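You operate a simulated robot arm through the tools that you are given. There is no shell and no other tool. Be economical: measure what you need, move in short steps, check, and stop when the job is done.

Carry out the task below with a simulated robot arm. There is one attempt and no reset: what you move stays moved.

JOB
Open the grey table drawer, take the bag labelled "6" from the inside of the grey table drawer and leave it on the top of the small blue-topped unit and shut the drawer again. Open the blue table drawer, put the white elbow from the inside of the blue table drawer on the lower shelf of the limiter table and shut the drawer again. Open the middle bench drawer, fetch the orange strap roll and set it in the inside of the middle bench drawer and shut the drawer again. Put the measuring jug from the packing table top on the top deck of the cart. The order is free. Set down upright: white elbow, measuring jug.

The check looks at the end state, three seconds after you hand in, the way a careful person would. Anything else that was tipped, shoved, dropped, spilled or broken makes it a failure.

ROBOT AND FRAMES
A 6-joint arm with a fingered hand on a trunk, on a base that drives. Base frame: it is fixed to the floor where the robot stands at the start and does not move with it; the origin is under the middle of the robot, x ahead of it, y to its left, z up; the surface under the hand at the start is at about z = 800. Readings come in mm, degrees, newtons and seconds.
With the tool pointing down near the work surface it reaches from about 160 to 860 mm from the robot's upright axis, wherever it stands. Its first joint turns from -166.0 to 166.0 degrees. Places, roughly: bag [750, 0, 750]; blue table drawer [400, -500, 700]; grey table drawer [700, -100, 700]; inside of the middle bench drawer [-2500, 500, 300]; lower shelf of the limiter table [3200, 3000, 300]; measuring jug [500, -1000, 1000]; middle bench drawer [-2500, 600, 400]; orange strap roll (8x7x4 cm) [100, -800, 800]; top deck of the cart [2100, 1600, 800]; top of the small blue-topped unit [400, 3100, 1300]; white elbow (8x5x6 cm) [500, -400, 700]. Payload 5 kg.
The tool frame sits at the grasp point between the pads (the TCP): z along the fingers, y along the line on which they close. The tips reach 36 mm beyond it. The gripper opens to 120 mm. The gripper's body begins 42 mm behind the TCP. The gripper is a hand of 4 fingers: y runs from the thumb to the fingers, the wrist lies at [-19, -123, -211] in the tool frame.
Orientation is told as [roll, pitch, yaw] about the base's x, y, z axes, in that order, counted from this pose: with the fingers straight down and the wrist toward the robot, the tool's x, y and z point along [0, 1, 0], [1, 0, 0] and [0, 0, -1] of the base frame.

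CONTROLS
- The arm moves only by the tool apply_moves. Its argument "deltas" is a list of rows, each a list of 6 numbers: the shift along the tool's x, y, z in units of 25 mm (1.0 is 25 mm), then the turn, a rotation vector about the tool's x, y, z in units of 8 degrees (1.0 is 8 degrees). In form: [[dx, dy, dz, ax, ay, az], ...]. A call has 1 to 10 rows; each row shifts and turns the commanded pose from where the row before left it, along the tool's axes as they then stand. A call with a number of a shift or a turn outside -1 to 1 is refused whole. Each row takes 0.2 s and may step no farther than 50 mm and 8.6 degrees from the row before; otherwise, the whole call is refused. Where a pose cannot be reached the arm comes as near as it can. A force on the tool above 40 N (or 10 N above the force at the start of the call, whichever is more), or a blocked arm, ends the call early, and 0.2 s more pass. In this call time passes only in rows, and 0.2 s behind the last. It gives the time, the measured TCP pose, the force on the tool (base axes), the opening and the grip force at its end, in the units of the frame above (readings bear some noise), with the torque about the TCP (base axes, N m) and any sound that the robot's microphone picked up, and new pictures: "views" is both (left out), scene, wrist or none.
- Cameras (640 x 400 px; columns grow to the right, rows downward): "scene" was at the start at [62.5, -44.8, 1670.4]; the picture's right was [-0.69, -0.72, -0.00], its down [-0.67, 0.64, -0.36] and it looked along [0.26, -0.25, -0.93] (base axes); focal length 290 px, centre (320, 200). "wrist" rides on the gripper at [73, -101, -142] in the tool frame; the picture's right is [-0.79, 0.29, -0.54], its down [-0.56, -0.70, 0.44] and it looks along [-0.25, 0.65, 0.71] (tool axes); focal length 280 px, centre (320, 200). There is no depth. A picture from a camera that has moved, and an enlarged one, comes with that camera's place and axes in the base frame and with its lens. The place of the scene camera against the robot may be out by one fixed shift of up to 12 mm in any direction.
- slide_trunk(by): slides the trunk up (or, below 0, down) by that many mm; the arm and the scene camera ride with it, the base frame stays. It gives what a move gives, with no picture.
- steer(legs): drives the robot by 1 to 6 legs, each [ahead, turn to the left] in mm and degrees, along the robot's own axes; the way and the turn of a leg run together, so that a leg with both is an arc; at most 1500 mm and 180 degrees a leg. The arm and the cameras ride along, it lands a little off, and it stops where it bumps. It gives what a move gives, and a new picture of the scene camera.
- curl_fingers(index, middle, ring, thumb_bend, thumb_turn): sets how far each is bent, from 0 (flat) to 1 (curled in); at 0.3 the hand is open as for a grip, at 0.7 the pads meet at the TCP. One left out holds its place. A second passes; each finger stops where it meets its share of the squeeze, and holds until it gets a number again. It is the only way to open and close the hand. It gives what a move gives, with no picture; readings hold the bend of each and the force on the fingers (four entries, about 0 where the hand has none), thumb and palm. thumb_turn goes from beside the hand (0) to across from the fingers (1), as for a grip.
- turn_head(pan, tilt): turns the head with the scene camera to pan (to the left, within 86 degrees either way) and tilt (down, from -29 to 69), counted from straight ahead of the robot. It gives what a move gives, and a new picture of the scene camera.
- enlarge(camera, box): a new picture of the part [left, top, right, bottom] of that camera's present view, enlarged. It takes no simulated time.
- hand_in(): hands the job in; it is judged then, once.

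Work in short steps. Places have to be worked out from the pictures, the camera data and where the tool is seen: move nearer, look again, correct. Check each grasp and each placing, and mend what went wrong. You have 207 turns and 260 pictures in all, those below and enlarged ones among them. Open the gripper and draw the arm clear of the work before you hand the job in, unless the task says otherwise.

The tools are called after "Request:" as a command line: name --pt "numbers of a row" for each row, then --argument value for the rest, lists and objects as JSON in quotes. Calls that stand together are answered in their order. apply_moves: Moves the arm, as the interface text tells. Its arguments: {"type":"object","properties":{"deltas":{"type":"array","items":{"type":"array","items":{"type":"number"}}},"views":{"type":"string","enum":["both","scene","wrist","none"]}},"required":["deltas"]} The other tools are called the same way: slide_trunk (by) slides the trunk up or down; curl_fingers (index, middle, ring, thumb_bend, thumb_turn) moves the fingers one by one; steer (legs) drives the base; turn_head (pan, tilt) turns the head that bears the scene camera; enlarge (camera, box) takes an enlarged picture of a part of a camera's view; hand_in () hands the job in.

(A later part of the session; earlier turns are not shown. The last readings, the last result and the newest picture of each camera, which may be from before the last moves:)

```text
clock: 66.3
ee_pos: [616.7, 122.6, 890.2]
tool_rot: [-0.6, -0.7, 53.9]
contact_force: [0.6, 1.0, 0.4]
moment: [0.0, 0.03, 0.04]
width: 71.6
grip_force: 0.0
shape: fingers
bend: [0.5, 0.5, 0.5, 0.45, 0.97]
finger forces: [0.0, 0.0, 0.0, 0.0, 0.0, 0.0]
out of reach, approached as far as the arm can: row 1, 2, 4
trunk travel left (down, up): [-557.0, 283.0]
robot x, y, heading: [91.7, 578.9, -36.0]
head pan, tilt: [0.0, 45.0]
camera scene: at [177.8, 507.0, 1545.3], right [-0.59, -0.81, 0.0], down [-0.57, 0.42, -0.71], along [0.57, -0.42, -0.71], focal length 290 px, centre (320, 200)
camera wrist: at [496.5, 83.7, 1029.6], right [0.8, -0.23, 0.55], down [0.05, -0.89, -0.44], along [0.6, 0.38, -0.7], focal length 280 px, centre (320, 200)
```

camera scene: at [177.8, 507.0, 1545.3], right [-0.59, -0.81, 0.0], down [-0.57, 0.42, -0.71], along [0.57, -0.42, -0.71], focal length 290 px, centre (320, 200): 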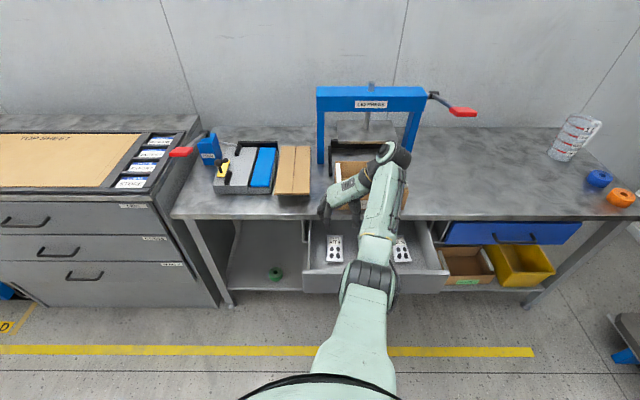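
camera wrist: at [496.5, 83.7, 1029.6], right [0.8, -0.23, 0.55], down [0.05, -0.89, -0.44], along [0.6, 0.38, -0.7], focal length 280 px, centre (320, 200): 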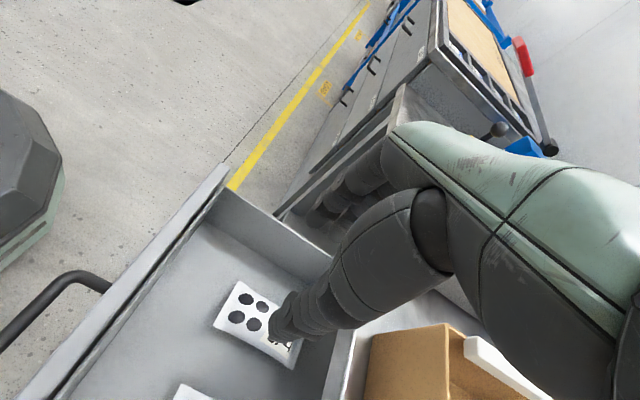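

Hand is over the bag: bag centre ≈ (653,99), top z≈672. Open a bit more and descend part way, then check.

Request:
curl_fingers --index 0.42 --middle 0.42 --ring 0.42 --thumb_bend 0.38

Request:
slide_trunk --by -120

Request:
enlarge --camera "wrist" --box '[0, 0, 640, 400]'

Request:
enlarge --camera "scene" --box '[260, 150, 460, 320]'

```text
clock: 67.3
ee_pos: [616.8, 121.8, 889.0]
tool_rot: [-0.5, -0.7, 53.9]
contact_force: [0.4, 0.5, 0.2]
moment: [-0.01, -0.03, -0.02]
width: 93.5
grip_force: 0.1
shape: fingers
bend: [0.42, 0.42, 0.42, 0.38, 0.97]
finger forces: [0.0, 0.0, 0.0, 0.1, 0.1, 0.0]
trunk travel left (down, up): [-557.0, 283.0]
robot x, y, heading: [96.2, 581.1, -35.8]
head pan, tilt: [0.0, 45.0]
```

```text
clock: 68.8
ee_pos: [615.8, 121.6, 769.1]
tool_rot: [-0.6, -0.6, 54.1]
contact_force: [0.4, 0.0, 0.2]
moment: [0.03, -0.04, -0.04]
width: 93.8
grip_force: 0.1
shape: fingers
bend: [0.42, 0.42, 0.42, 0.38, 0.97]
finger forces: [0.1, 0.0, 0.1, 0.0, 0.1, 0.0]
trunk travel left (down, up): [-437.0, 403.0]
robot x, y, heading: [96.4, 577.3, -36.3]
head pan, tilt: [0.0, 45.0]
```

```text
1.00 times, centred on (320, 200) of wrist (not enlarged: the box is as wide or as high as the picture)
camera zoom: at [496.0, 83.1, 909.8], right [0.8, -0.23, 0.55], down [0.05, -0.89, -0.44], along [0.6, 0.38, -0.7], focal length 280 px, centre (320, 200)
```

zoom: 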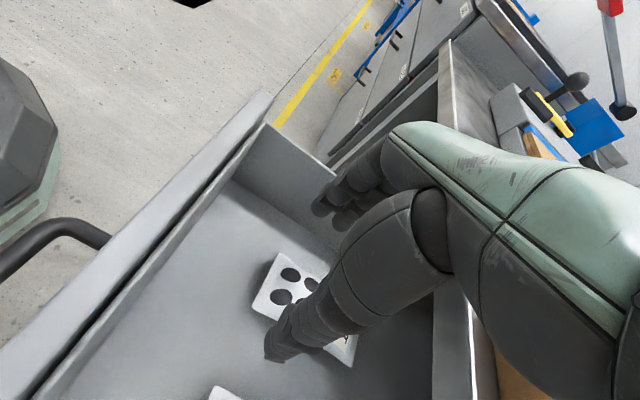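

```text
2.35 times, centred on (360, 235) of scene
camera zoom: at [177.0, 506.5, 1425.3], right [-0.59, -0.81, 0.0], down [-0.57, 0.42, -0.71], along [0.57, -0.42, -0.71], focal length 681 px, centre (226, 118)
```

zoom: 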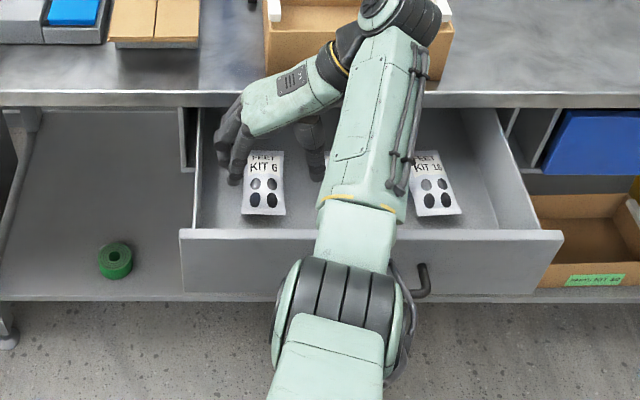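

Fingers straddle the bag. Shift 20 mm toward the robot and 10 mm left, then descend until the tips reach the drawer floor.

Request:
apply_moves --pt "0.7 0.4 0 0 0 0" --pt "0 0 0.8 0 0 0" --pt "0 0 0.8 0 0 0" --views "both"

```text
clock: 69.6
ee_pos: [617.3, 137.4, 722.7]
tool_rot: [-0.6, -0.6, 54.1]
contact_force: [0.4, 0.5, -0.3]
moment: [-0.02, -0.01, -0.01]
width: 93.8
grip_force: 0.0
shape: fingers
bend: [0.42, 0.42, 0.42, 0.38, 0.97]
finger forces: [0.0, 0.0, 0.0, 0.0, 0.0, 0.0]
out of reach, approached as far as the arm can: row 1
trunk travel left (down, up): [-437.0, 403.0]
robot x, y, heading: [96.1, 578.1, -36.1]
head pan, tilt: [0.0, 45.0]
camera scene: at [177.4, 506.5, 1425.3], right [-0.59, -0.81, 0.0], down [-0.57, 0.42, -0.71], along [0.57, -0.42, -0.71], focal length 290 px, centre (320, 200)
camera wrist: at [496.2, 98.8, 862.3], right [0.8, -0.23, 0.55], down [0.05, -0.89, -0.44], along [0.6, 0.38, -0.7], focal length 280 px, centre (320, 200)
```

scene: 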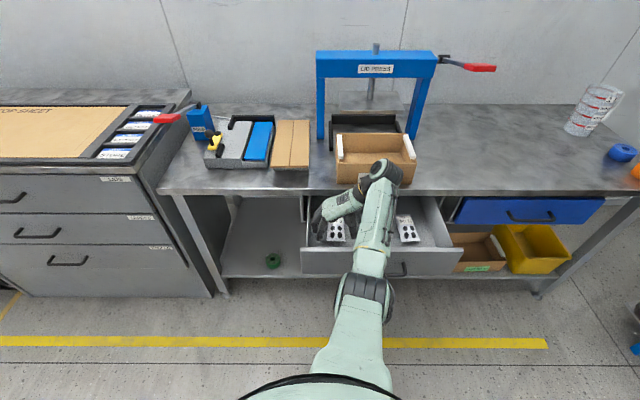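
wrist: 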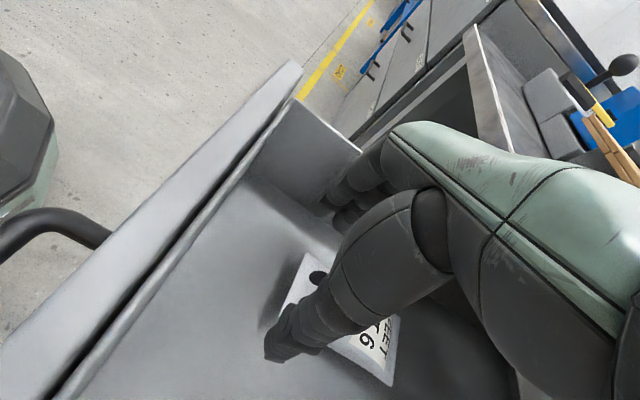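

Check thumb vs bag edge in close-up.

Request:
enlarge --camera "wrist" --box '[200, 150, 480, 400]'

Request:
enlarge --camera "scene" --box '[290, 180, 440, 280]'

```text
1.60 times, centred on (340, 275) of wrist
camera zoom: at [496.2, 98.8, 862.3], right [0.8, -0.23, 0.55], down [0.05, -0.89, -0.44], along [0.6, 0.38, -0.7], focal length 449 px, centre (288, 80)
```

zoom: 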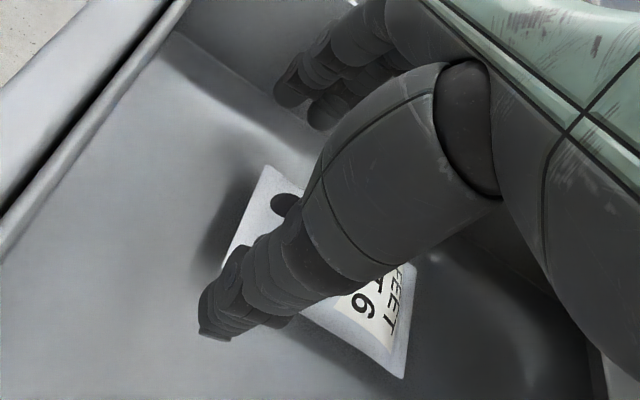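

```text
4.00 times, centred on (365, 230) of scene
camera zoom: at [177.4, 506.5, 1425.3], right [-0.59, -0.81, 0.0], down [-0.57, 0.42, -0.71], along [0.57, -0.42, -0.71], focal length 1158 px, centre (140, 80)
```

zoom: 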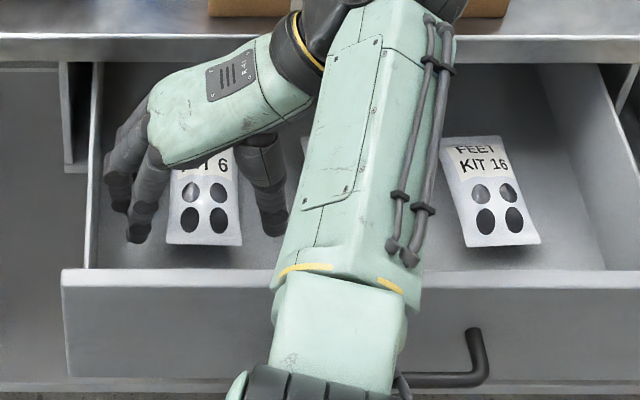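

Good straddle. Descend to floor contact.

Request:
apply_moves --pt "0 0 0.6 0 0 0" --pt "0 0 0.4 0 0 0" --pt "0 0 0.3 0 0 0" --views "wrist"

```text
clock: 70.4
ee_pos: [617.3, 137.1, 690.1]
tool_rot: [-0.5, -0.6, 54.1]
contact_force: [0.1, 0.6, 0.4]
moment: [0.04, 0.04, 0.0]
width: 93.7
grip_force: 0.0
shape: fingers
bend: [0.42, 0.42, 0.42, 0.38, 0.97]
finger forces: [0.0, 0.0, 0.0, 0.1, 0.0, 0.0]
trunk travel left (down, up): [-437.0, 403.0]
robot x, y, heading: [94.8, 580.4, -36.1]
head pan, tilt: [0.0, 45.0]
camera wrist: at [496.3, 97.9, 830.8], right [0.8, -0.23, 0.55], down [0.05, -0.89, -0.44], along [0.6, 0.38, -0.7], focal length 280 px, centre (320, 200)
```

wrist: 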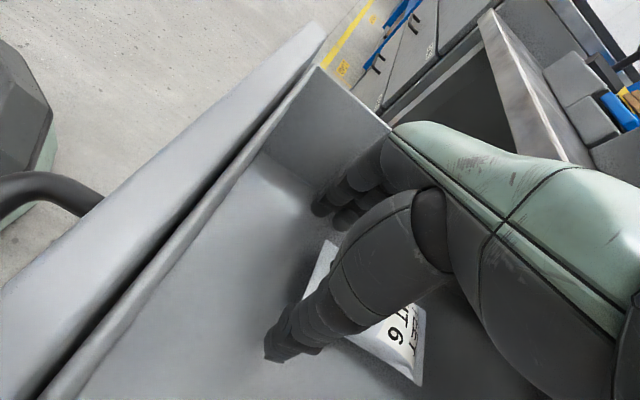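

No contact yet; continue down in small steps.

Request:
apply_moves --pt "0 0 0.3 0 0 0" --pt "0 0 0.3 0 0 0" --pt "0 0 0.2 0 0 0" --views "none"

```text
clock: 71.2
ee_pos: [617.0, 136.8, 676.2]
tool_rot: [-1.1, -0.8, 54.1]
contact_force: [-0.4, 0.8, 24.7]
moment: [0.9, -0.94, 0.03]
width: 94.0
grip_force: 13.0
shape: fingers
bend: [0.42, 0.4, 0.42, 0.38, 0.97]
finger forces: [0.4, 24.4, 0.0, 0.1, 0.1, 0.1]
trunk travel left (down, up): [-437.0, 403.0]
robot x, y, heading: [91.7, 579.5, -35.8]
head pan, tilt: [0.0, 45.0]
```

Floor reached. Raise 6 mm and close.

Request:
apply_moves --pt "0 0 -0.25 0 0 0" --views "none"

Request:
curl_fingers --index 0.8 --middle 0.8 --ring 0.8 --thumb_bend 0.75

Request:
enlarge --camera "wrist" --box '[200, 150, 480, 400]'

```text
clock: 71.6
ee_pos: [616.8, 136.9, 676.5]
tool_rot: [-0.7, -0.6, 54.1]
contact_force: [0.5, -1.4, 9.7]
moment: [0.32, -0.37, -0.07]
width: 93.8
grip_force: 4.3
shape: fingers
bend: [0.42, 0.41, 0.42, 0.38, 0.97]
finger forces: [0.0, 9.1, 0.0, 0.1, 0.0, 0.0]
trunk travel left (down, up): [-437.0, 403.0]
robot x, y, heading: [99.4, 579.6, -36.0]
head pan, tilt: [0.0, 45.0]
```

```text
clock: 72.6
ee_pos: [617.6, 137.7, 677.3]
tool_rot: [-0.5, -0.7, 54.0]
contact_force: [0.8, -0.8, 0.5]
moment: [0.01, -0.01, 0.0]
width: 0.0
grip_force: 0.1
shape: fingers
bend: [0.74, 0.8, 0.8, 0.71, 0.97]
finger forces: [0.0, 0.0, 0.0, 0.0, 0.1, 0.1]
trunk travel left (down, up): [-437.0, 403.0]
robot x, y, heading: [93.2, 576.5, -35.9]
head pan, tilt: [0.0, 45.0]
```

```text
1.60 times, centred on (340, 275) of wrist
camera zoom: at [496.2, 98.0, 817.1], right [0.8, -0.23, 0.55], down [0.05, -0.89, -0.44], along [0.6, 0.38, -0.7], focal length 449 px, centre (288, 80)
```

zoom: 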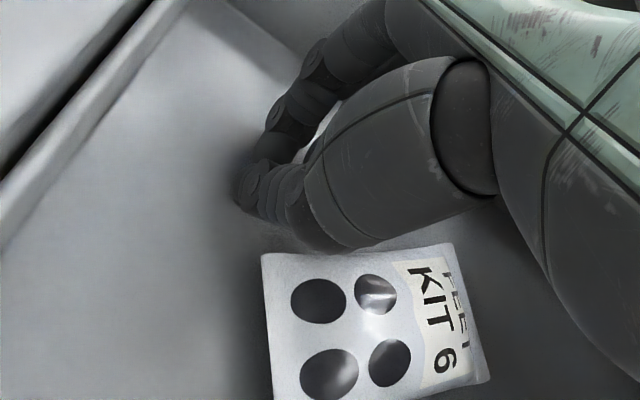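

The bag slipped out under the thumb toward the right. Open, raise and look.

Request:
curl_fingers --index 0.42 --middle 0.42 --ring 0.42 --thumb_bend 0.3

Request:
apply_moves --pt "0 0 -1 0 0 0" --pt "0 0 -1 0 0 0" --pt "0 0 -1 0 0 0" --pt "0 0 -1 0 0 0" --views "both"

Request:
enlarge --camera "scene" --box '[290, 180, 440, 280]'

```text
clock: 73.6
ee_pos: [616.9, 135.7, 677.6]
tool_rot: [-0.6, -0.7, 54.0]
contact_force: [0.0, -0.4, 2.6]
moment: [0.1, -0.11, -0.01]
width: 105.5
grip_force: 1.0
shape: fingers
bend: [0.42, 0.42, 0.42, 0.3, 0.97]
finger forces: [0.1, 3.3, 0.1, 0.0, 0.0, 0.0]
trunk travel left (down, up): [-437.0, 403.0]
robot x, y, heading: [94.1, 577.5, -35.9]
head pan, tilt: [0.0, 45.0]
```

```text
clock: 74.6
ee_pos: [620.7, 133.9, 772.0]
tool_rot: [-0.6, -0.6, 54.1]
contact_force: [0.9, 0.1, -0.6]
moment: [-0.03, -0.01, -0.04]
width: 105.4
grip_force: 0.1
shape: fingers
bend: [0.42, 0.42, 0.42, 0.3, 0.97]
finger forces: [0.0, 0.0, 0.0, 0.0, 0.1, 0.0]
out of reach, approached as far as the arm can: row 4
trunk travel left (down, up): [-437.0, 403.0]
robot x, y, heading: [96.3, 576.9, -36.0]
head pan, tilt: [0.0, 45.0]
camera scene: at [177.4, 506.3, 1425.2], right [-0.59, -0.81, 0.0], down [-0.57, 0.42, -0.71], along [0.57, -0.42, -0.71], focal length 290 px, centre (320, 200)
camera wrist: at [500.0, 95.0, 911.9], right [0.8, -0.23, 0.55], down [0.05, -0.89, -0.44], along [0.6, 0.38, -0.7], focal length 280 px, centre (320, 200)
```

scene: 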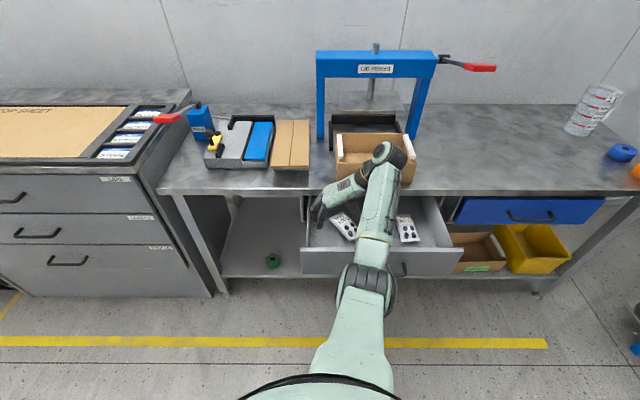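
wrist: 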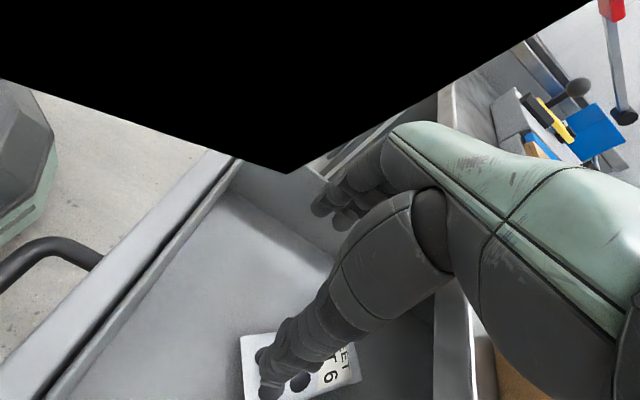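

```text
4.00 times, centred on (365, 230) of scene
camera zoom: at [177.4, 506.3, 1425.2], right [-0.59, -0.81, 0.0], down [-0.57, 0.42, -0.71], along [0.57, -0.42, -0.71], focal length 1158 px, centre (140, 80)
```

zoom: 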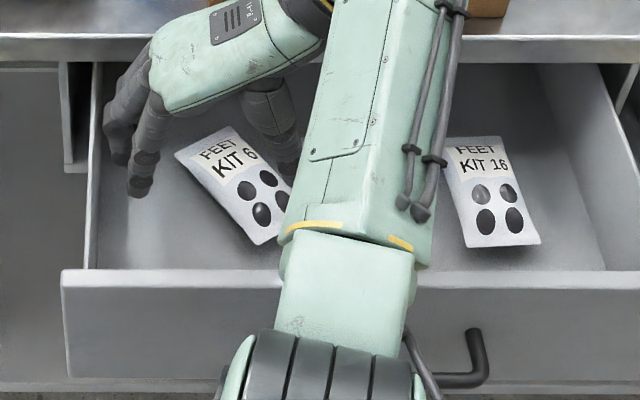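

The bag is rotated and lies deep (d≈445–525), partly below the table edge. I'll tilt the thumb lower, press it on the bag's near end and drag the bag toward me.

Request:
apply_moves --pt "0 0.5 0 -0.75 0 0" --pt "0 0 0 -0.75 0 0" --pt "0 0 1 0 0 0" --pt "0 0 1 0 0 0" --pt "0 0 0.5 0 0 0" --views "both"

Request:
enlarge --camera "scene" --box '[290, 180, 440, 280]'

```text
clock: 75.6
ee_pos: [634.8, 142.1, 738.7]
tool_rot: [-1.7, -12.8, 53.9]
contact_force: [-3.7, -5.0, 3.2]
moment: [0.19, -0.17, 0.0]
width: 105.6
grip_force: 4.0
shape: fingers
bend: [0.42, 0.44, 0.42, 0.3, 0.97]
finger forces: [0.0, 6.8, 0.0, 0.0, 0.0, 0.0]
trunk travel left (down, up): [-437.0, 403.0]
robot x, y, heading: [97.7, 581.0, -36.2]
head pan, tilt: [0.0, 45.0]
stopped in row 4: the force on the tool passed its limit at 50 N (the readings are from after the stop); the commanded pose is now the measured one
camera scene: at [177.4, 505.4, 1425.1], right [-0.59, -0.81, 0.0], down [-0.57, 0.42, -0.71], along [0.57, -0.42, -0.71], focal length 290 px, centre (320, 200)
camera wrist: at [495.9, 84.0, 853.0], right [0.72, -0.33, 0.61], down [0.12, -0.81, -0.57], along [0.69, 0.48, -0.55], focal length 280 px, centre (320, 200)
```

scene: 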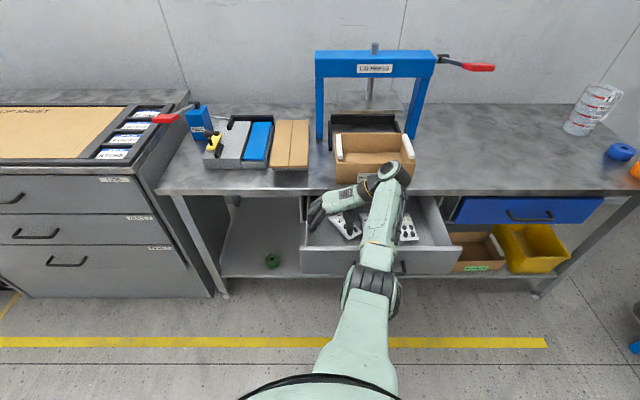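
wrist: 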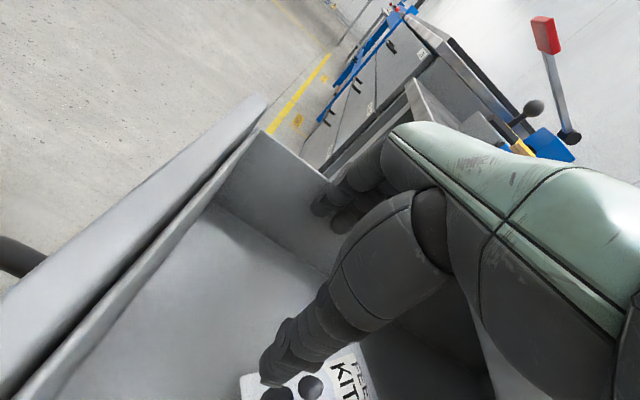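

```text
4.00 times, centred on (365, 230) of scene
camera zoom: at [177.4, 505.4, 1425.1], right [-0.59, -0.81, 0.0], down [-0.57, 0.42, -0.71], along [0.57, -0.42, -0.71], focal length 1158 px, centre (140, 80)
```

zoom: 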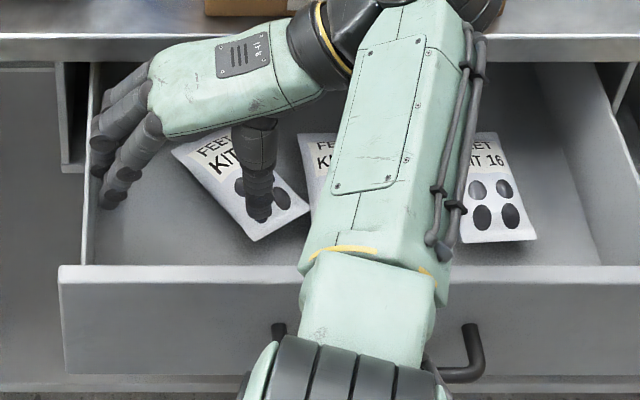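

Fingers met the left drawer wall. Shift right 25 mm, then lower the thumb vertically onto the bag.

Request:
apply_moves --pt "0 -1 0 0 0 0" --pt "0 -0.2 0.8 0 0 0" --pt "0 -0.12 0.5 0 0 0" --pt "0 -0.1 0.4 0 0 0" --views "wrist"

Request:
enlarge --camera "scene" --box '[290, 180, 440, 280]'

```text
clock: 76.6
ee_pos: [619.6, 124.1, 688.1]
tool_rot: [-1.5, -12.7, 54.1]
contact_force: [-0.6, -0.9, -0.4]
moment: [-0.01, 0.0, -0.01]
width: 105.6
grip_force: 0.0
shape: fingers
bend: [0.42, 0.42, 0.42, 0.3, 0.97]
finger forces: [0.0, 0.0, 0.0, 0.0, 0.1, 0.0]
trunk travel left (down, up): [-437.0, 403.0]
robot x, y, heading: [92.8, 582.1, -36.2]
head pan, tilt: [0.0, 45.0]
camera wrist: at [481.5, 64.5, 803.2], right [0.72, -0.33, 0.61], down [0.12, -0.81, -0.57], along [0.68, 0.48, -0.55], focal length 280 px, centre (320, 200)
```

wrist: 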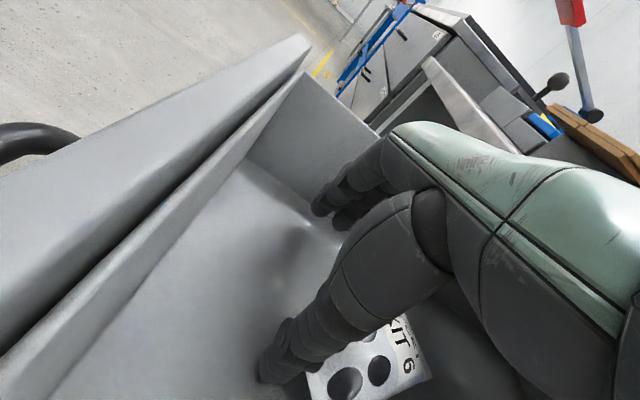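

```text
4.00 times, centred on (365, 230) of scene
camera zoom: at [177.6, 506.0, 1425.2], right [-0.59, -0.81, 0.0], down [-0.57, 0.42, -0.71], along [0.57, -0.42, -0.71], focal length 1158 px, centre (140, 80)
```

zoom: 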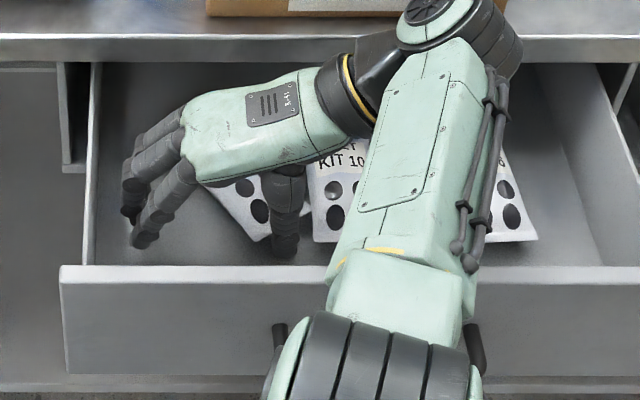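

The thumb is now beside the bag's near-right edge, with fingers on the left: a straddle. Move in 13 mm and lower to floor contact.

Request:
apply_moves --pt "-0.5 0 0 0 0 0" --pt "0 -0.08 0.4 0 0 0" --pt "0 -0.06 0.3 0 0 0" --pt "0 -0.06 0.3 0 0 0" --views "wrist"

Request:
enlarge --camera "scene" --box '[290, 180, 440, 280]'

```text
clock: 77.4
ee_pos: [637.3, 113.2, 684.8]
tool_rot: [-2.6, -13.0, 54.5]
contact_force: [2.2, 3.5, 26.5]
moment: [-1.41, 1.11, -0.02]
width: 107.6
grip_force: 13.2
shape: fingers
bend: [0.42, 0.42, 0.42, 0.28, 0.98]
finger forces: [0.0, 0.0, 0.1, 0.0, 26.8, 0.0]
trunk travel left (down, up): [-437.0, 403.0]
robot x, y, heading: [94.0, 579.4, -36.2]
head pan, tilt: [0.0, 45.0]
stopped in row 4: the force on the tool passed its limit at 47 N (the readings are from after the stop); the commanded pose is now the measured one
camera wrist: at [497.4, 54.7, 797.3], right [0.71, -0.32, 0.63], down [0.13, -0.82, -0.56], along [0.69, 0.48, -0.54], focal length 280 px, centre (320, 200)
```

wrist: 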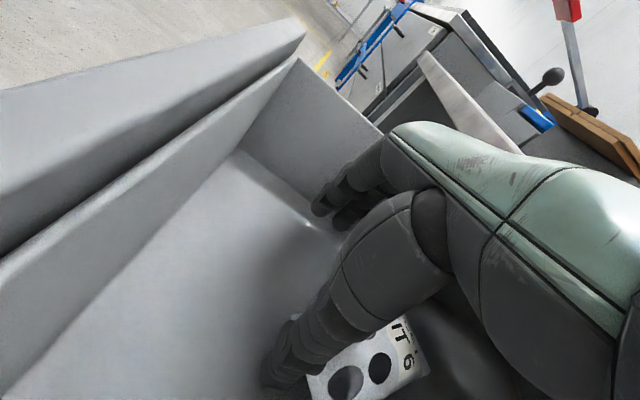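

```text
4.00 times, centred on (365, 230) of scene
camera zoom: at [176.3, 507.3, 1425.7], right [-0.59, -0.81, 0.0], down [-0.57, 0.42, -0.71], along [0.57, -0.42, -0.71], focal length 1158 px, centre (140, 80)
```

zoom: 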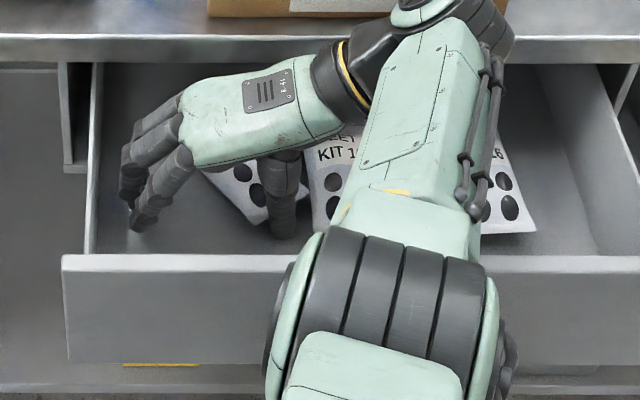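

Thumb is on the floor between the bags. Lift slightly, then close fingers first and the thumb.

Request:
apply_moves --pt "0 0.03 -0.15 0 0 0" --views "none"

Request:
curl_fingers --index 0.62 --middle 0.62 --ring 0.62 --thumb_bend 0.4

Request:
enlarge --camera "wrist" --box '[200, 150, 480, 400]'

Request:
enlarge --camera "scene" --box '[290, 180, 440, 280]'

```text
clock: 77.8
ee_pos: [635.0, 115.0, 684.4]
tool_rot: [-2.2, -12.9, 54.4]
contact_force: [3.2, 0.7, 15.4]
moment: [-0.9, 0.54, 0.12]
width: 107.6
grip_force: 7.6
shape: fingers
bend: [0.42, 0.42, 0.42, 0.29, 0.99]
finger forces: [0.0, 0.1, 0.1, 0.1, 16.1, 0.1]
trunk travel left (down, up): [-437.0, 403.0]
robot x, y, heading: [90.6, 579.6, -36.0]
head pan, tilt: [0.0, 45.0]
```

```text
clock: 78.8
ee_pos: [634.1, 114.2, 684.4]
tool_rot: [-2.2, -12.9, 54.4]
contact_force: [-1.9, -4.0, 17.4]
moment: [-1.18, 0.88, 0.02]
width: 75.5
grip_force: 8.6
shape: fingers
bend: [0.62, 0.62, 0.62, 0.33, 0.98]
finger forces: [0.0, 0.1, 0.0, 0.1, 17.9, 0.0]
trunk travel left (down, up): [-437.0, 403.0]
robot x, y, heading: [93.3, 577.9, -36.1]
head pan, tilt: [0.0, 45.0]
```

```text
1.60 times, centred on (340, 275) of wrist
camera zoom: at [494.3, 55.9, 797.6], right [0.71, -0.32, 0.62], down [0.13, -0.81, -0.57], along [0.69, 0.48, -0.54], focal length 449 px, centre (288, 80)
```

zoom: 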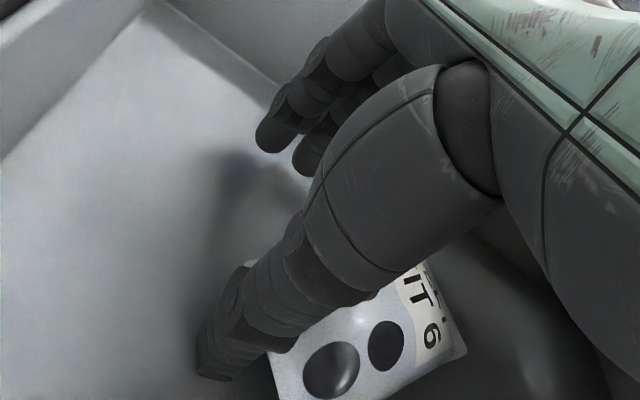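

```text
4.00 times, centred on (365, 230) of scene
camera zoom: at [175.1, 507.4, 1425.5], right [-0.59, -0.81, 0.0], down [-0.57, 0.42, -0.71], along [0.57, -0.42, -0.71], focal length 1158 px, centre (140, 80)
```

zoom: 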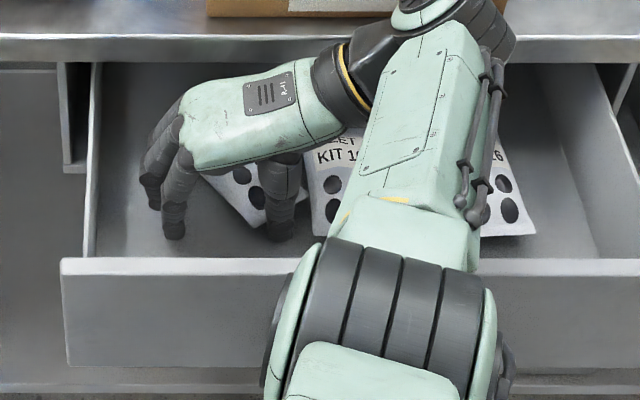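

The bag lies just deeper than the thumb. I'll put the thumb on top of the bag and drag it toward the robot by reversing.

Request:
apply_moves --pt "0 0.25 -1 0 0 0" --pt "0 0.15 -0.6 0 0 0" --pt "0 0.5 0 0 0 0" --pt "0 0.5 0 0 0 0" --views "wrist"

Request:
enlarge --camera "scene" --box '[290, 180, 440, 280]'

```text
clock: 79.8
ee_pos: [647.8, 136.3, 730.6]
tool_rot: [-2.2, -12.9, 54.3]
contact_force: [0.8, 0.0, -0.1]
moment: [-0.02, 0.01, -0.03]
width: 61.8
grip_force: 0.1
shape: fingers
bend: [0.62, 0.62, 0.62, 0.4, 0.97]
finger forces: [0.0, 0.1, 0.0, 0.0, 0.0, 0.0]
trunk travel left (down, up): [-437.0, 403.0]
robot x, y, heading: [95.2, 573.7, -36.0]
head pan, tilt: [0.0, 45.0]
camera wrist: at [509.5, 77.3, 843.2], right [0.71, -0.32, 0.62], down [0.12, -0.81, -0.57], along [0.69, 0.48, -0.54], focal length 280 px, centre (320, 200)
```

wrist: 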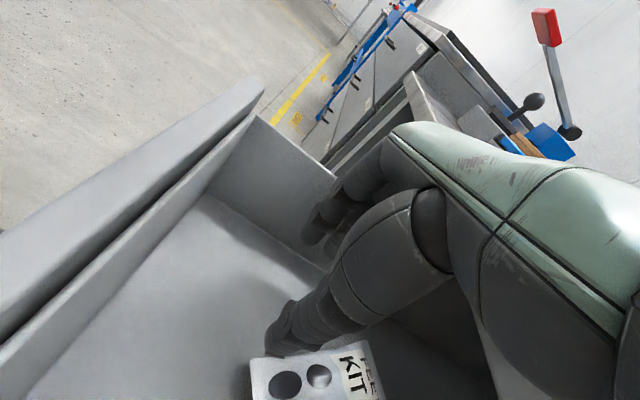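

```text
4.00 times, centred on (365, 230) of scene
camera zoom: at [177.2, 506.4, 1425.3], right [-0.59, -0.81, 0.0], down [-0.57, 0.42, -0.71], along [0.57, -0.42, -0.71], focal length 1158 px, centre (140, 80)
```

zoom: 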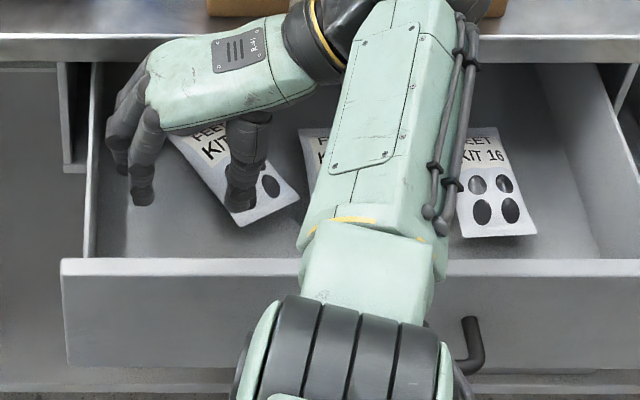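

Thumb is nearly above the bag. Move 12 mm deeper and press down gently.

Request:
apply_moves --pt "-0.6 0 0 0 0 0" --pt "0 -0.16 0.7 0 0 0" --pt "0 -0.06 0.3 0 0 0" --pt "0 -0.05 0.2 0 0 0" --pt "0 -0.05 0.2 0 0 0" --views "wrist"

Request:
enlarge --camera "scene" --box '[290, 180, 440, 280]'

```text
clock: 81.0
ee_pos: [661.5, 126.9, 694.8]
tool_rot: [-2.0, -13.0, 54.2]
contact_force: [0.2, 0.7, 0.3]
moment: [0.06, 0.02, -0.02]
width: 61.5
grip_force: 0.1
shape: fingers
bend: [0.62, 0.62, 0.62, 0.4, 0.97]
finger forces: [0.0, 0.0, 0.1, 0.0, 0.0, 0.0]
trunk travel left (down, up): [-437.0, 403.0]
robot x, y, heading: [94.0, 578.7, -36.0]
head pan, tilt: [0.0, 45.0]
camera wrist: at [522.9, 66.3, 807.4], right [0.72, -0.32, 0.62], down [0.12, -0.81, -0.57], along [0.69, 0.48, -0.54], focal length 280 px, centre (320, 200)
```

wrist: 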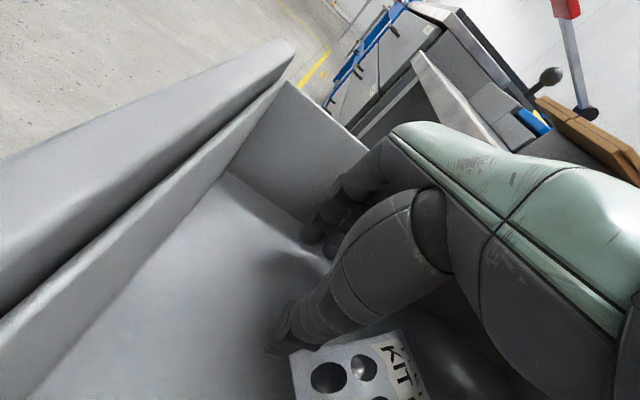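

```text
4.00 times, centred on (365, 230) of scene
camera zoom: at [178.2, 505.1, 1425.0], right [-0.59, -0.81, 0.0], down [-0.57, 0.42, -0.71], along [0.57, -0.42, -0.71], focal length 1158 px, centre (140, 80)
```

zoom: 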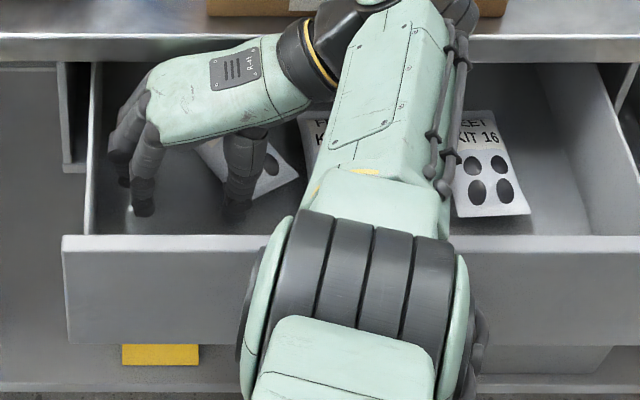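

The elbow has been pushing the drawer front in. I'll reverse with the hand inside the drawer, so that it pulls the drawer front outward further than before.

Request:
steer --legs '[[-150, 0]]'

```text
clock: 82.4
ee_pos: [539.1, 214.6, 696.7]
tool_rot: [-2.2, -12.9, 54.4]
contact_force: [-0.6, -0.2, 0.7]
moment: [0.01, 0.02, 0.02]
width: 61.3
grip_force: 0.0
shape: fingers
bend: [0.62, 0.62, 0.62, 0.4, 0.98]
finger forces: [0.0, 0.0, 0.0, 0.0, 0.1, 0.0]
trunk travel left (down, up): [-437.0, 403.0]
robot x, y, heading: [-22.9, 666.9, -36.1]
head pan, tilt: [0.0, 45.0]
camera scene: at [55.1, 595.0, 1425.4], right [-0.59, -0.81, 0.0], down [-0.57, 0.42, -0.71], along [0.57, -0.42, -0.71], focal length 290 px, centre (320, 200)
```

scene: 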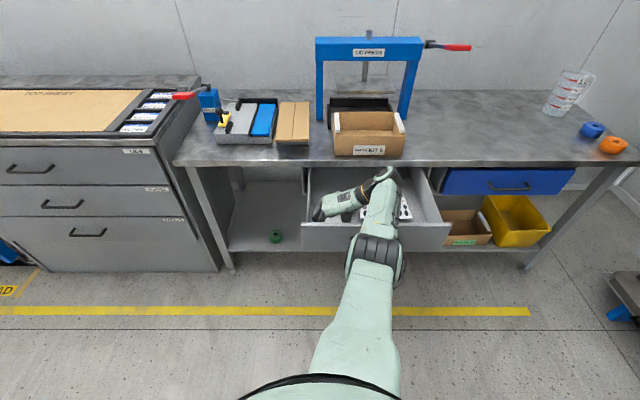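

The drawer came further out. Continue a bit more.

Request:
steer --legs '[[-70, 0]]'

Request:
enlarge --camera "scene" --box '[270, 120, 470, 280]'

```text
clock: 83.5
ee_pos: [482.4, 254.1, 695.3]
tool_rot: [-2.1, -12.9, 54.3]
contact_force: [-1.1, -0.6, 0.7]
moment: [-0.03, 0.0, -0.01]
width: 61.4
grip_force: 0.1
shape: fingers
bend: [0.62, 0.62, 0.62, 0.4, 0.98]
finger forces: [0.0, 0.0, 0.1, 0.0, 0.0, 0.0]
trunk travel left (down, up): [-437.0, 403.0]
robot x, y, heading: [-81.7, 706.4, -36.2]
head pan, tilt: [0.0, 45.0]
camera scene: at [-0.9, 636.0, 1425.4], right [-0.59, -0.81, 0.0], down [-0.57, 0.42, -0.71], along [0.57, -0.42, -0.71], focal length 290 px, centre (320, 200)
```

scene: 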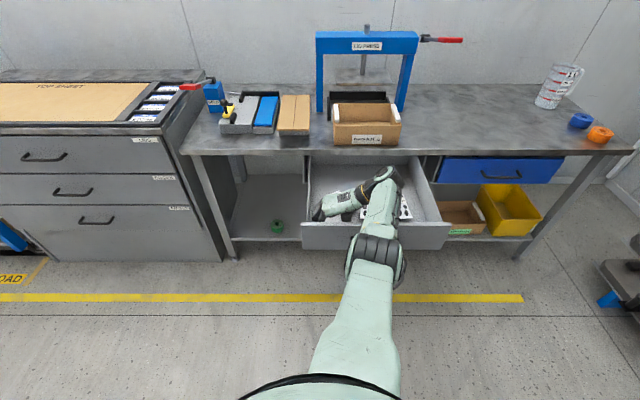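

```text
2.50 times, centred on (370, 200) of scene
camera zoom: at [-0.9, 636.0, 1425.4], right [-0.59, -0.81, 0.0], down [-0.57, 0.42, -0.71], along [0.57, -0.42, -0.71], focal length 724 px, centre (195, 200)
```

zoom: 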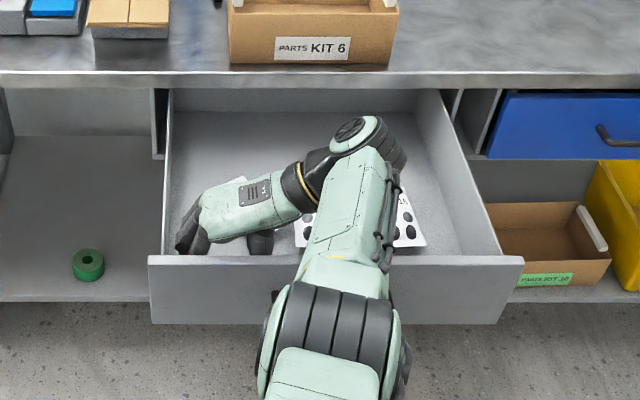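

The drawer is now well out. Lift the hand clear and look at the bags.

Request:
slide_trunk --by 200

Request:
steer --legs '[[-200, 0]]'

Request:
enlarge --camera "scene" --box '[270, 100, 470, 240]'

```text
clock: 85.6
ee_pos: [484.1, 255.0, 894.7]
tool_rot: [-2.1, -12.9, 54.3]
contact_force: [-0.3, -0.4, 0.1]
moment: [-0.04, 0.03, 0.02]
width: 61.1
grip_force: 0.2
shape: fingers
bend: [0.62, 0.62, 0.62, 0.4, 0.98]
finger forces: [0.1, 0.1, 0.1, 0.0, 0.1, 0.0]
trunk travel left (down, up): [-637.0, 203.0]
robot x, y, heading: [-84.3, 708.9, -36.2]
head pan, tilt: [0.0, 45.0]
```

```text
clock: 87.4
ee_pos: [318.1, 378.0, 896.1]
tool_rot: [-2.1, -12.9, 54.4]
contact_force: [0.0, 0.0, 0.3]
moment: [-0.03, 0.01, 0.0]
width: 61.2
grip_force: 0.1
shape: fingers
bend: [0.62, 0.62, 0.62, 0.4, 0.98]
finger forces: [0.0, 0.1, 0.0, 0.1, 0.1, 0.1]
trunk travel left (down, up): [-637.0, 203.0]
robot x, y, heading: [-244.3, 826.1, -36.2]
head pan, tilt: [0.0, 45.0]
camera scene: at [-165.9, 756.6, 1625.3], right [-0.59, -0.81, 0.0], down [-0.57, 0.42, -0.71], along [0.57, -0.42, -0.71], focal length 290 px, centre (320, 200)
```

scene: 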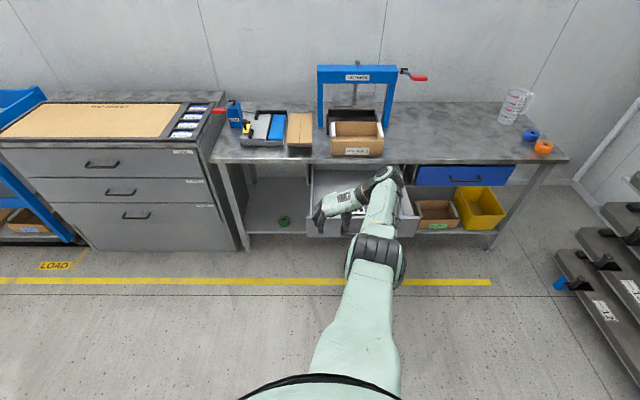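

```text
2.86 times, centred on (370, 170) of scene
camera zoom: at [-165.9, 756.6, 1625.3], right [-0.59, -0.81, 0.0], down [-0.57, 0.42, -0.71], along [0.57, -0.42, -0.71], focal length 827 px, centre (177, 286)
```

zoom: 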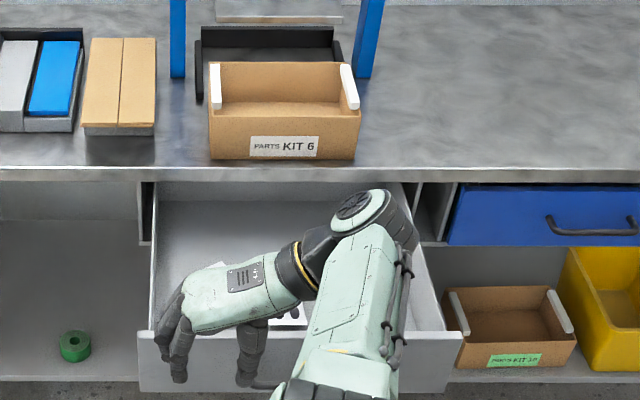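

I'll restore the hand to straight down with the wrist toward the robot, then come at the drawer from its right side (robot facing along the table), so the forearm doesn't push the drawer front.

Request:
apply_moves --pt "0 0 0 0.8 0 0" --pt "0 0 0 0.8 0 0" --pt "0 0 0 0 0 1" --pt "0 0 0 0 0 1" --pt "0 0 0 0 0 1" --pt "0 0 0 0 0 1" --pt "0 0 0 0 0 1" --pt "0 0 0 0 0 1" --views "none"

Request:
apply_moves --pt "0 0 0 0 0 1" --pt "0 0 0 0 0 1" --pt "0 0 0 0 0 1" --pt "0 0 0 0 0 1" --pt "0 0 0 0 0 1" --pt "0 0 0 0 0 0.3" --views "none"

Request:
steer --legs '[[0, -90], [567, 0], [0, -90]]'

```text
clock: 89.2
ee_pos: [318.8, 378.1, 896.2]
tool_rot: [-1.2, -1.5, 5.9]
contact_force: [0.7, 0.7, 0.2]
moment: [0.01, 0.03, -0.04]
width: 61.3
grip_force: 0.1
shape: fingers
bend: [0.62, 0.62, 0.62, 0.4, 0.98]
finger forces: [0.0, 0.0, 0.1, 0.1, 0.1, 0.0]
trunk travel left (down, up): [-637.0, 203.0]
robot x, y, heading: [-249.1, 828.6, -36.2]
head pan, tilt: [0.0, 45.0]
```

```text
clock: 90.6
ee_pos: [318.6, 377.4, 896.1]
tool_rot: [0.1, -2.0, -36.6]
contact_force: [0.1, 0.6, 0.3]
moment: [0.04, 0.0, -0.01]
width: 61.5
grip_force: 0.0
shape: fingers
bend: [0.62, 0.62, 0.62, 0.4, 0.98]
finger forces: [0.0, 0.0, 0.0, 0.0, 0.1, 0.0]
trunk travel left (down, up): [-637.0, 203.0]
robot x, y, heading: [-248.2, 827.2, -36.0]
head pan, tilt: [0.0, 45.0]
```

```text
clock: 103.1
ee_pos: [-1146.1, 814.6, 894.8]
tool_rot: [0.1, -2.0, 144.3]
contact_force: [-0.2, -0.1, 0.5]
moment: [0.0, 0.0, 0.0]
width: 61.3
grip_force: 0.0
shape: fingers
bend: [0.62, 0.62, 0.62, 0.4, 0.98]
finger forces: [0.0, 0.0, 0.0, 0.1, 0.0, 0.0]
trunk travel left (down, up): [-637.0, 203.0]
robot x, y, heading: [-574.8, 374.7, 144.7]
head pan, tilt: [0.0, 45.0]
camera scene: at [-673.0, 431.4, 1625.3], right [0.58, 0.82, 0.0], down [0.58, -0.41, -0.71], along [-0.58, 0.41, -0.71], focal length 290 px, centre (320, 200)
```

scene: 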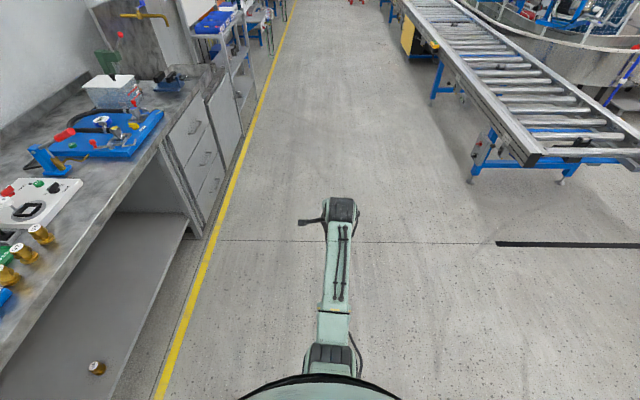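

Now reverse toward the table, turn to face along it, and back up a bit so the hand ends near the open drawer.

Request:
steer --legs '[[-785, 0], [0, -90.7], [-220, 0]]'

Request:
turn_head --pan -22 --tilt 48

```text
clock: 113.8
ee_pos: [409.9, 279.3, 894.2]
tool_rot: [0.1, -1.9, 51.0]
contact_force: [-0.3, -0.6, 0.5]
moment: [0.01, -0.01, 0.02]
width: 61.4
grip_force: 0.0
shape: fingers
bend: [0.62, 0.62, 0.62, 0.4, 0.98]
finger forces: [0.1, 0.0, 0.0, 0.0, 0.1, 0.0]
trunk travel left (down, up): [-637.0, 203.0]
robot x, y, heading: [-67.5, -270.3, 51.6]
head pan, tilt: [0.0, 45.0]
camera scene: at [-4.5, -185.4, 1625.3], right [0.78, -0.62, 0.0], down [-0.44, -0.55, -0.71], along [0.44, 0.55, -0.71], focal length 290 px, centre (320, 200)
```

scene: 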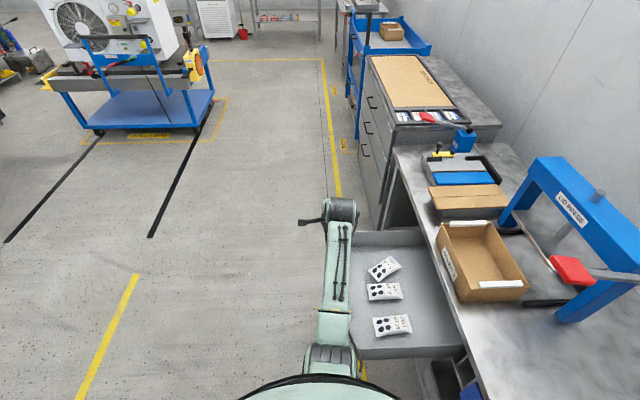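

```text
clock: 114.7
ee_pos: [410.1, 279.6, 893.8]
tool_rot: [0.2, -2.0, 51.0]
contact_force: [0.1, 0.2, 0.0]
moment: [0.03, 0.0, -0.01]
width: 61.4
grip_force: 0.0
shape: fingers
bend: [0.62, 0.62, 0.62, 0.4, 0.98]
finger forces: [0.0, 0.0, 0.0, 0.1, 0.0, 0.0]
trunk travel left (down, up): [-637.0, 203.0]
robot x, y, heading: [-65.0, -265.6, 51.3]
head pan, tilt: [-22.0, 48.0]
camera scene: at [13.8, -209.6, 1621.0], right [0.49, -0.87, 0.0], down [-0.65, -0.37, -0.67], along [0.58, 0.33, -0.74], focal length 290 px, centre (320, 200)
```

scene: 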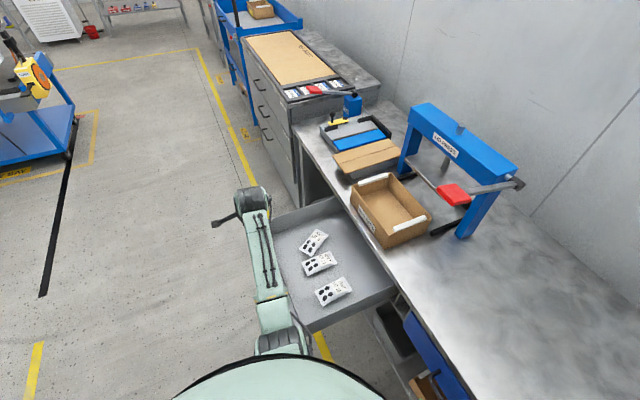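

Clear view of all three bags. Zoom in.

Request:
enlarge --camera "scene" --box '[240, 200, 400, 320]'

```text
3.33 times, centred on (320, 260) of scene
camera zoom: at [13.8, -209.6, 1621.0], right [0.49, -0.87, 0.0], down [-0.65, -0.37, -0.67], along [0.58, 0.33, -0.74], focal length 965 px, centre (320, 0)
```

zoom: 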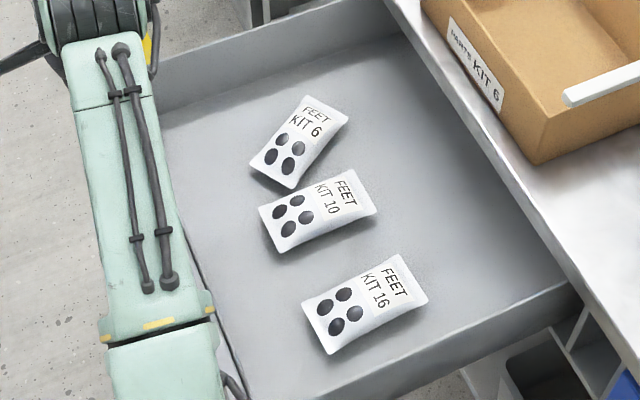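

Bag 6 centre ≈ (562,127), long axis along azimuth −5°. Move the hand above it and yaw to close across its width, with slight tilt lowering the thumb.

Request:
apply_moves --pt "-0.91 -0.13 0 0 0 0" --pt "-0.91 -0.13 0 0 0 0" --pt "-0.91 -0.13 0 0 0 0" --pt "-0.91 -0.13 0 0 0 0" --pt "-0.91 -0.13 0 0 0 0" --pt "-0.91 -0.13 0 0 0 0" --pt "-0.91 -0.13 0 0 0 0" --pt "-0.91 -0.13 0 0 0 0" --pt "-0.91 -0.13 0 0 0 0" --views "none"

Request:
apply_moves --pt "0 0 0 0 0 -0.85" --pt "0 0 0 0 0 -0.85" --pt "0 0 0 0 0 -0.85" --pt "0 0 0 0 0 -0.85" --pt "0 0 0 0 0 -0.85" --pt "0 0 0 -0.5 0 0" --views "none"

Request:
curl_fingers --index 0.42 --middle 0.42 --ring 0.42 --thumb_bend 0.38

Request:
enlarge --camera "scene" --box '[220, 160, 420, 310]'

Request:
enlarge --camera "wrist" --box '[0, 0, 640, 400]'

```text
clock: 116.7
ee_pos: [553.2, 128.4, 892.7]
tool_rot: [0.2, -1.9, 51.0]
contact_force: [0.6, -0.8, -0.3]
moment: [0.03, -0.05, -0.02]
width: 61.3
grip_force: 0.1
shape: fingers
bend: [0.62, 0.62, 0.62, 0.4, 0.98]
finger forces: [0.0, 0.0, 0.1, 0.0, 0.1, 0.1]
trunk travel left (down, up): [-637.0, 203.0]
robot x, y, heading: [-68.7, -265.9, 51.3]
head pan, tilt: [-22.0, 48.0]
```

```text
clock: 118.0
ee_pos: [551.6, 127.4, 894.5]
tool_rot: [-1.1, -5.8, 85.1]
contact_force: [-0.4, 0.9, -0.6]
moment: [0.02, -0.01, -0.01]
width: 61.6
grip_force: 0.0
shape: fingers
bend: [0.62, 0.62, 0.62, 0.4, 0.98]
finger forces: [0.0, 0.1, 0.1, 0.0, 0.1, 0.0]
trunk travel left (down, up): [-637.0, 203.0]
robot x, y, heading: [-66.2, -266.2, 51.5]
head pan, tilt: [-22.0, 48.0]
```

```text
clock: 119.0
ee_pos: [550.2, 128.0, 893.8]
tool_rot: [-0.9, -5.8, 85.1]
contact_force: [-0.3, -0.6, 0.0]
moment: [-0.01, 0.01, -0.01]
width: 93.7
grip_force: 0.1
shape: fingers
bend: [0.42, 0.42, 0.42, 0.38, 0.98]
finger forces: [0.1, 0.0, 0.0, 0.0, 0.0, 0.1]
trunk travel left (down, up): [-637.0, 203.0]
robot x, y, heading: [-65.9, -263.5, 51.5]
head pan, tilt: [-22.0, 48.0]
```

```text
2.67 times, centred on (320, 235) of scene
camera zoom: at [13.6, -210.3, 1621.1], right [0.49, -0.87, 0.0], down [-0.65, -0.36, -0.67], along [0.58, 0.33, -0.74], focal length 772 px, centre (320, 107)
```

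zoom: 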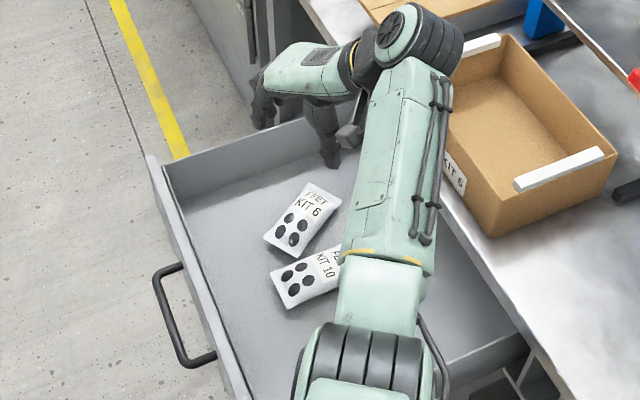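

```text
1.00 times, centred on (320, 200) of wrist (not enlarged: the box is as wide or as high as the picture)
camera zoom: at [466.1, 20.5, 1023.7], right [0.8, 0.16, 0.58], down [0.51, -0.7, -0.5], along [0.33, 0.7, -0.64], focal length 280 px, centre (320, 200)
```

zoom: 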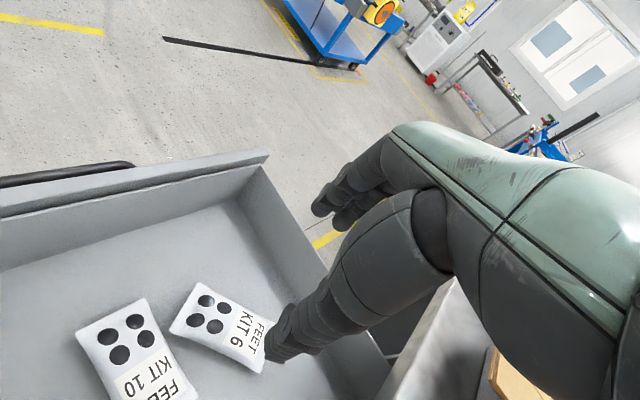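

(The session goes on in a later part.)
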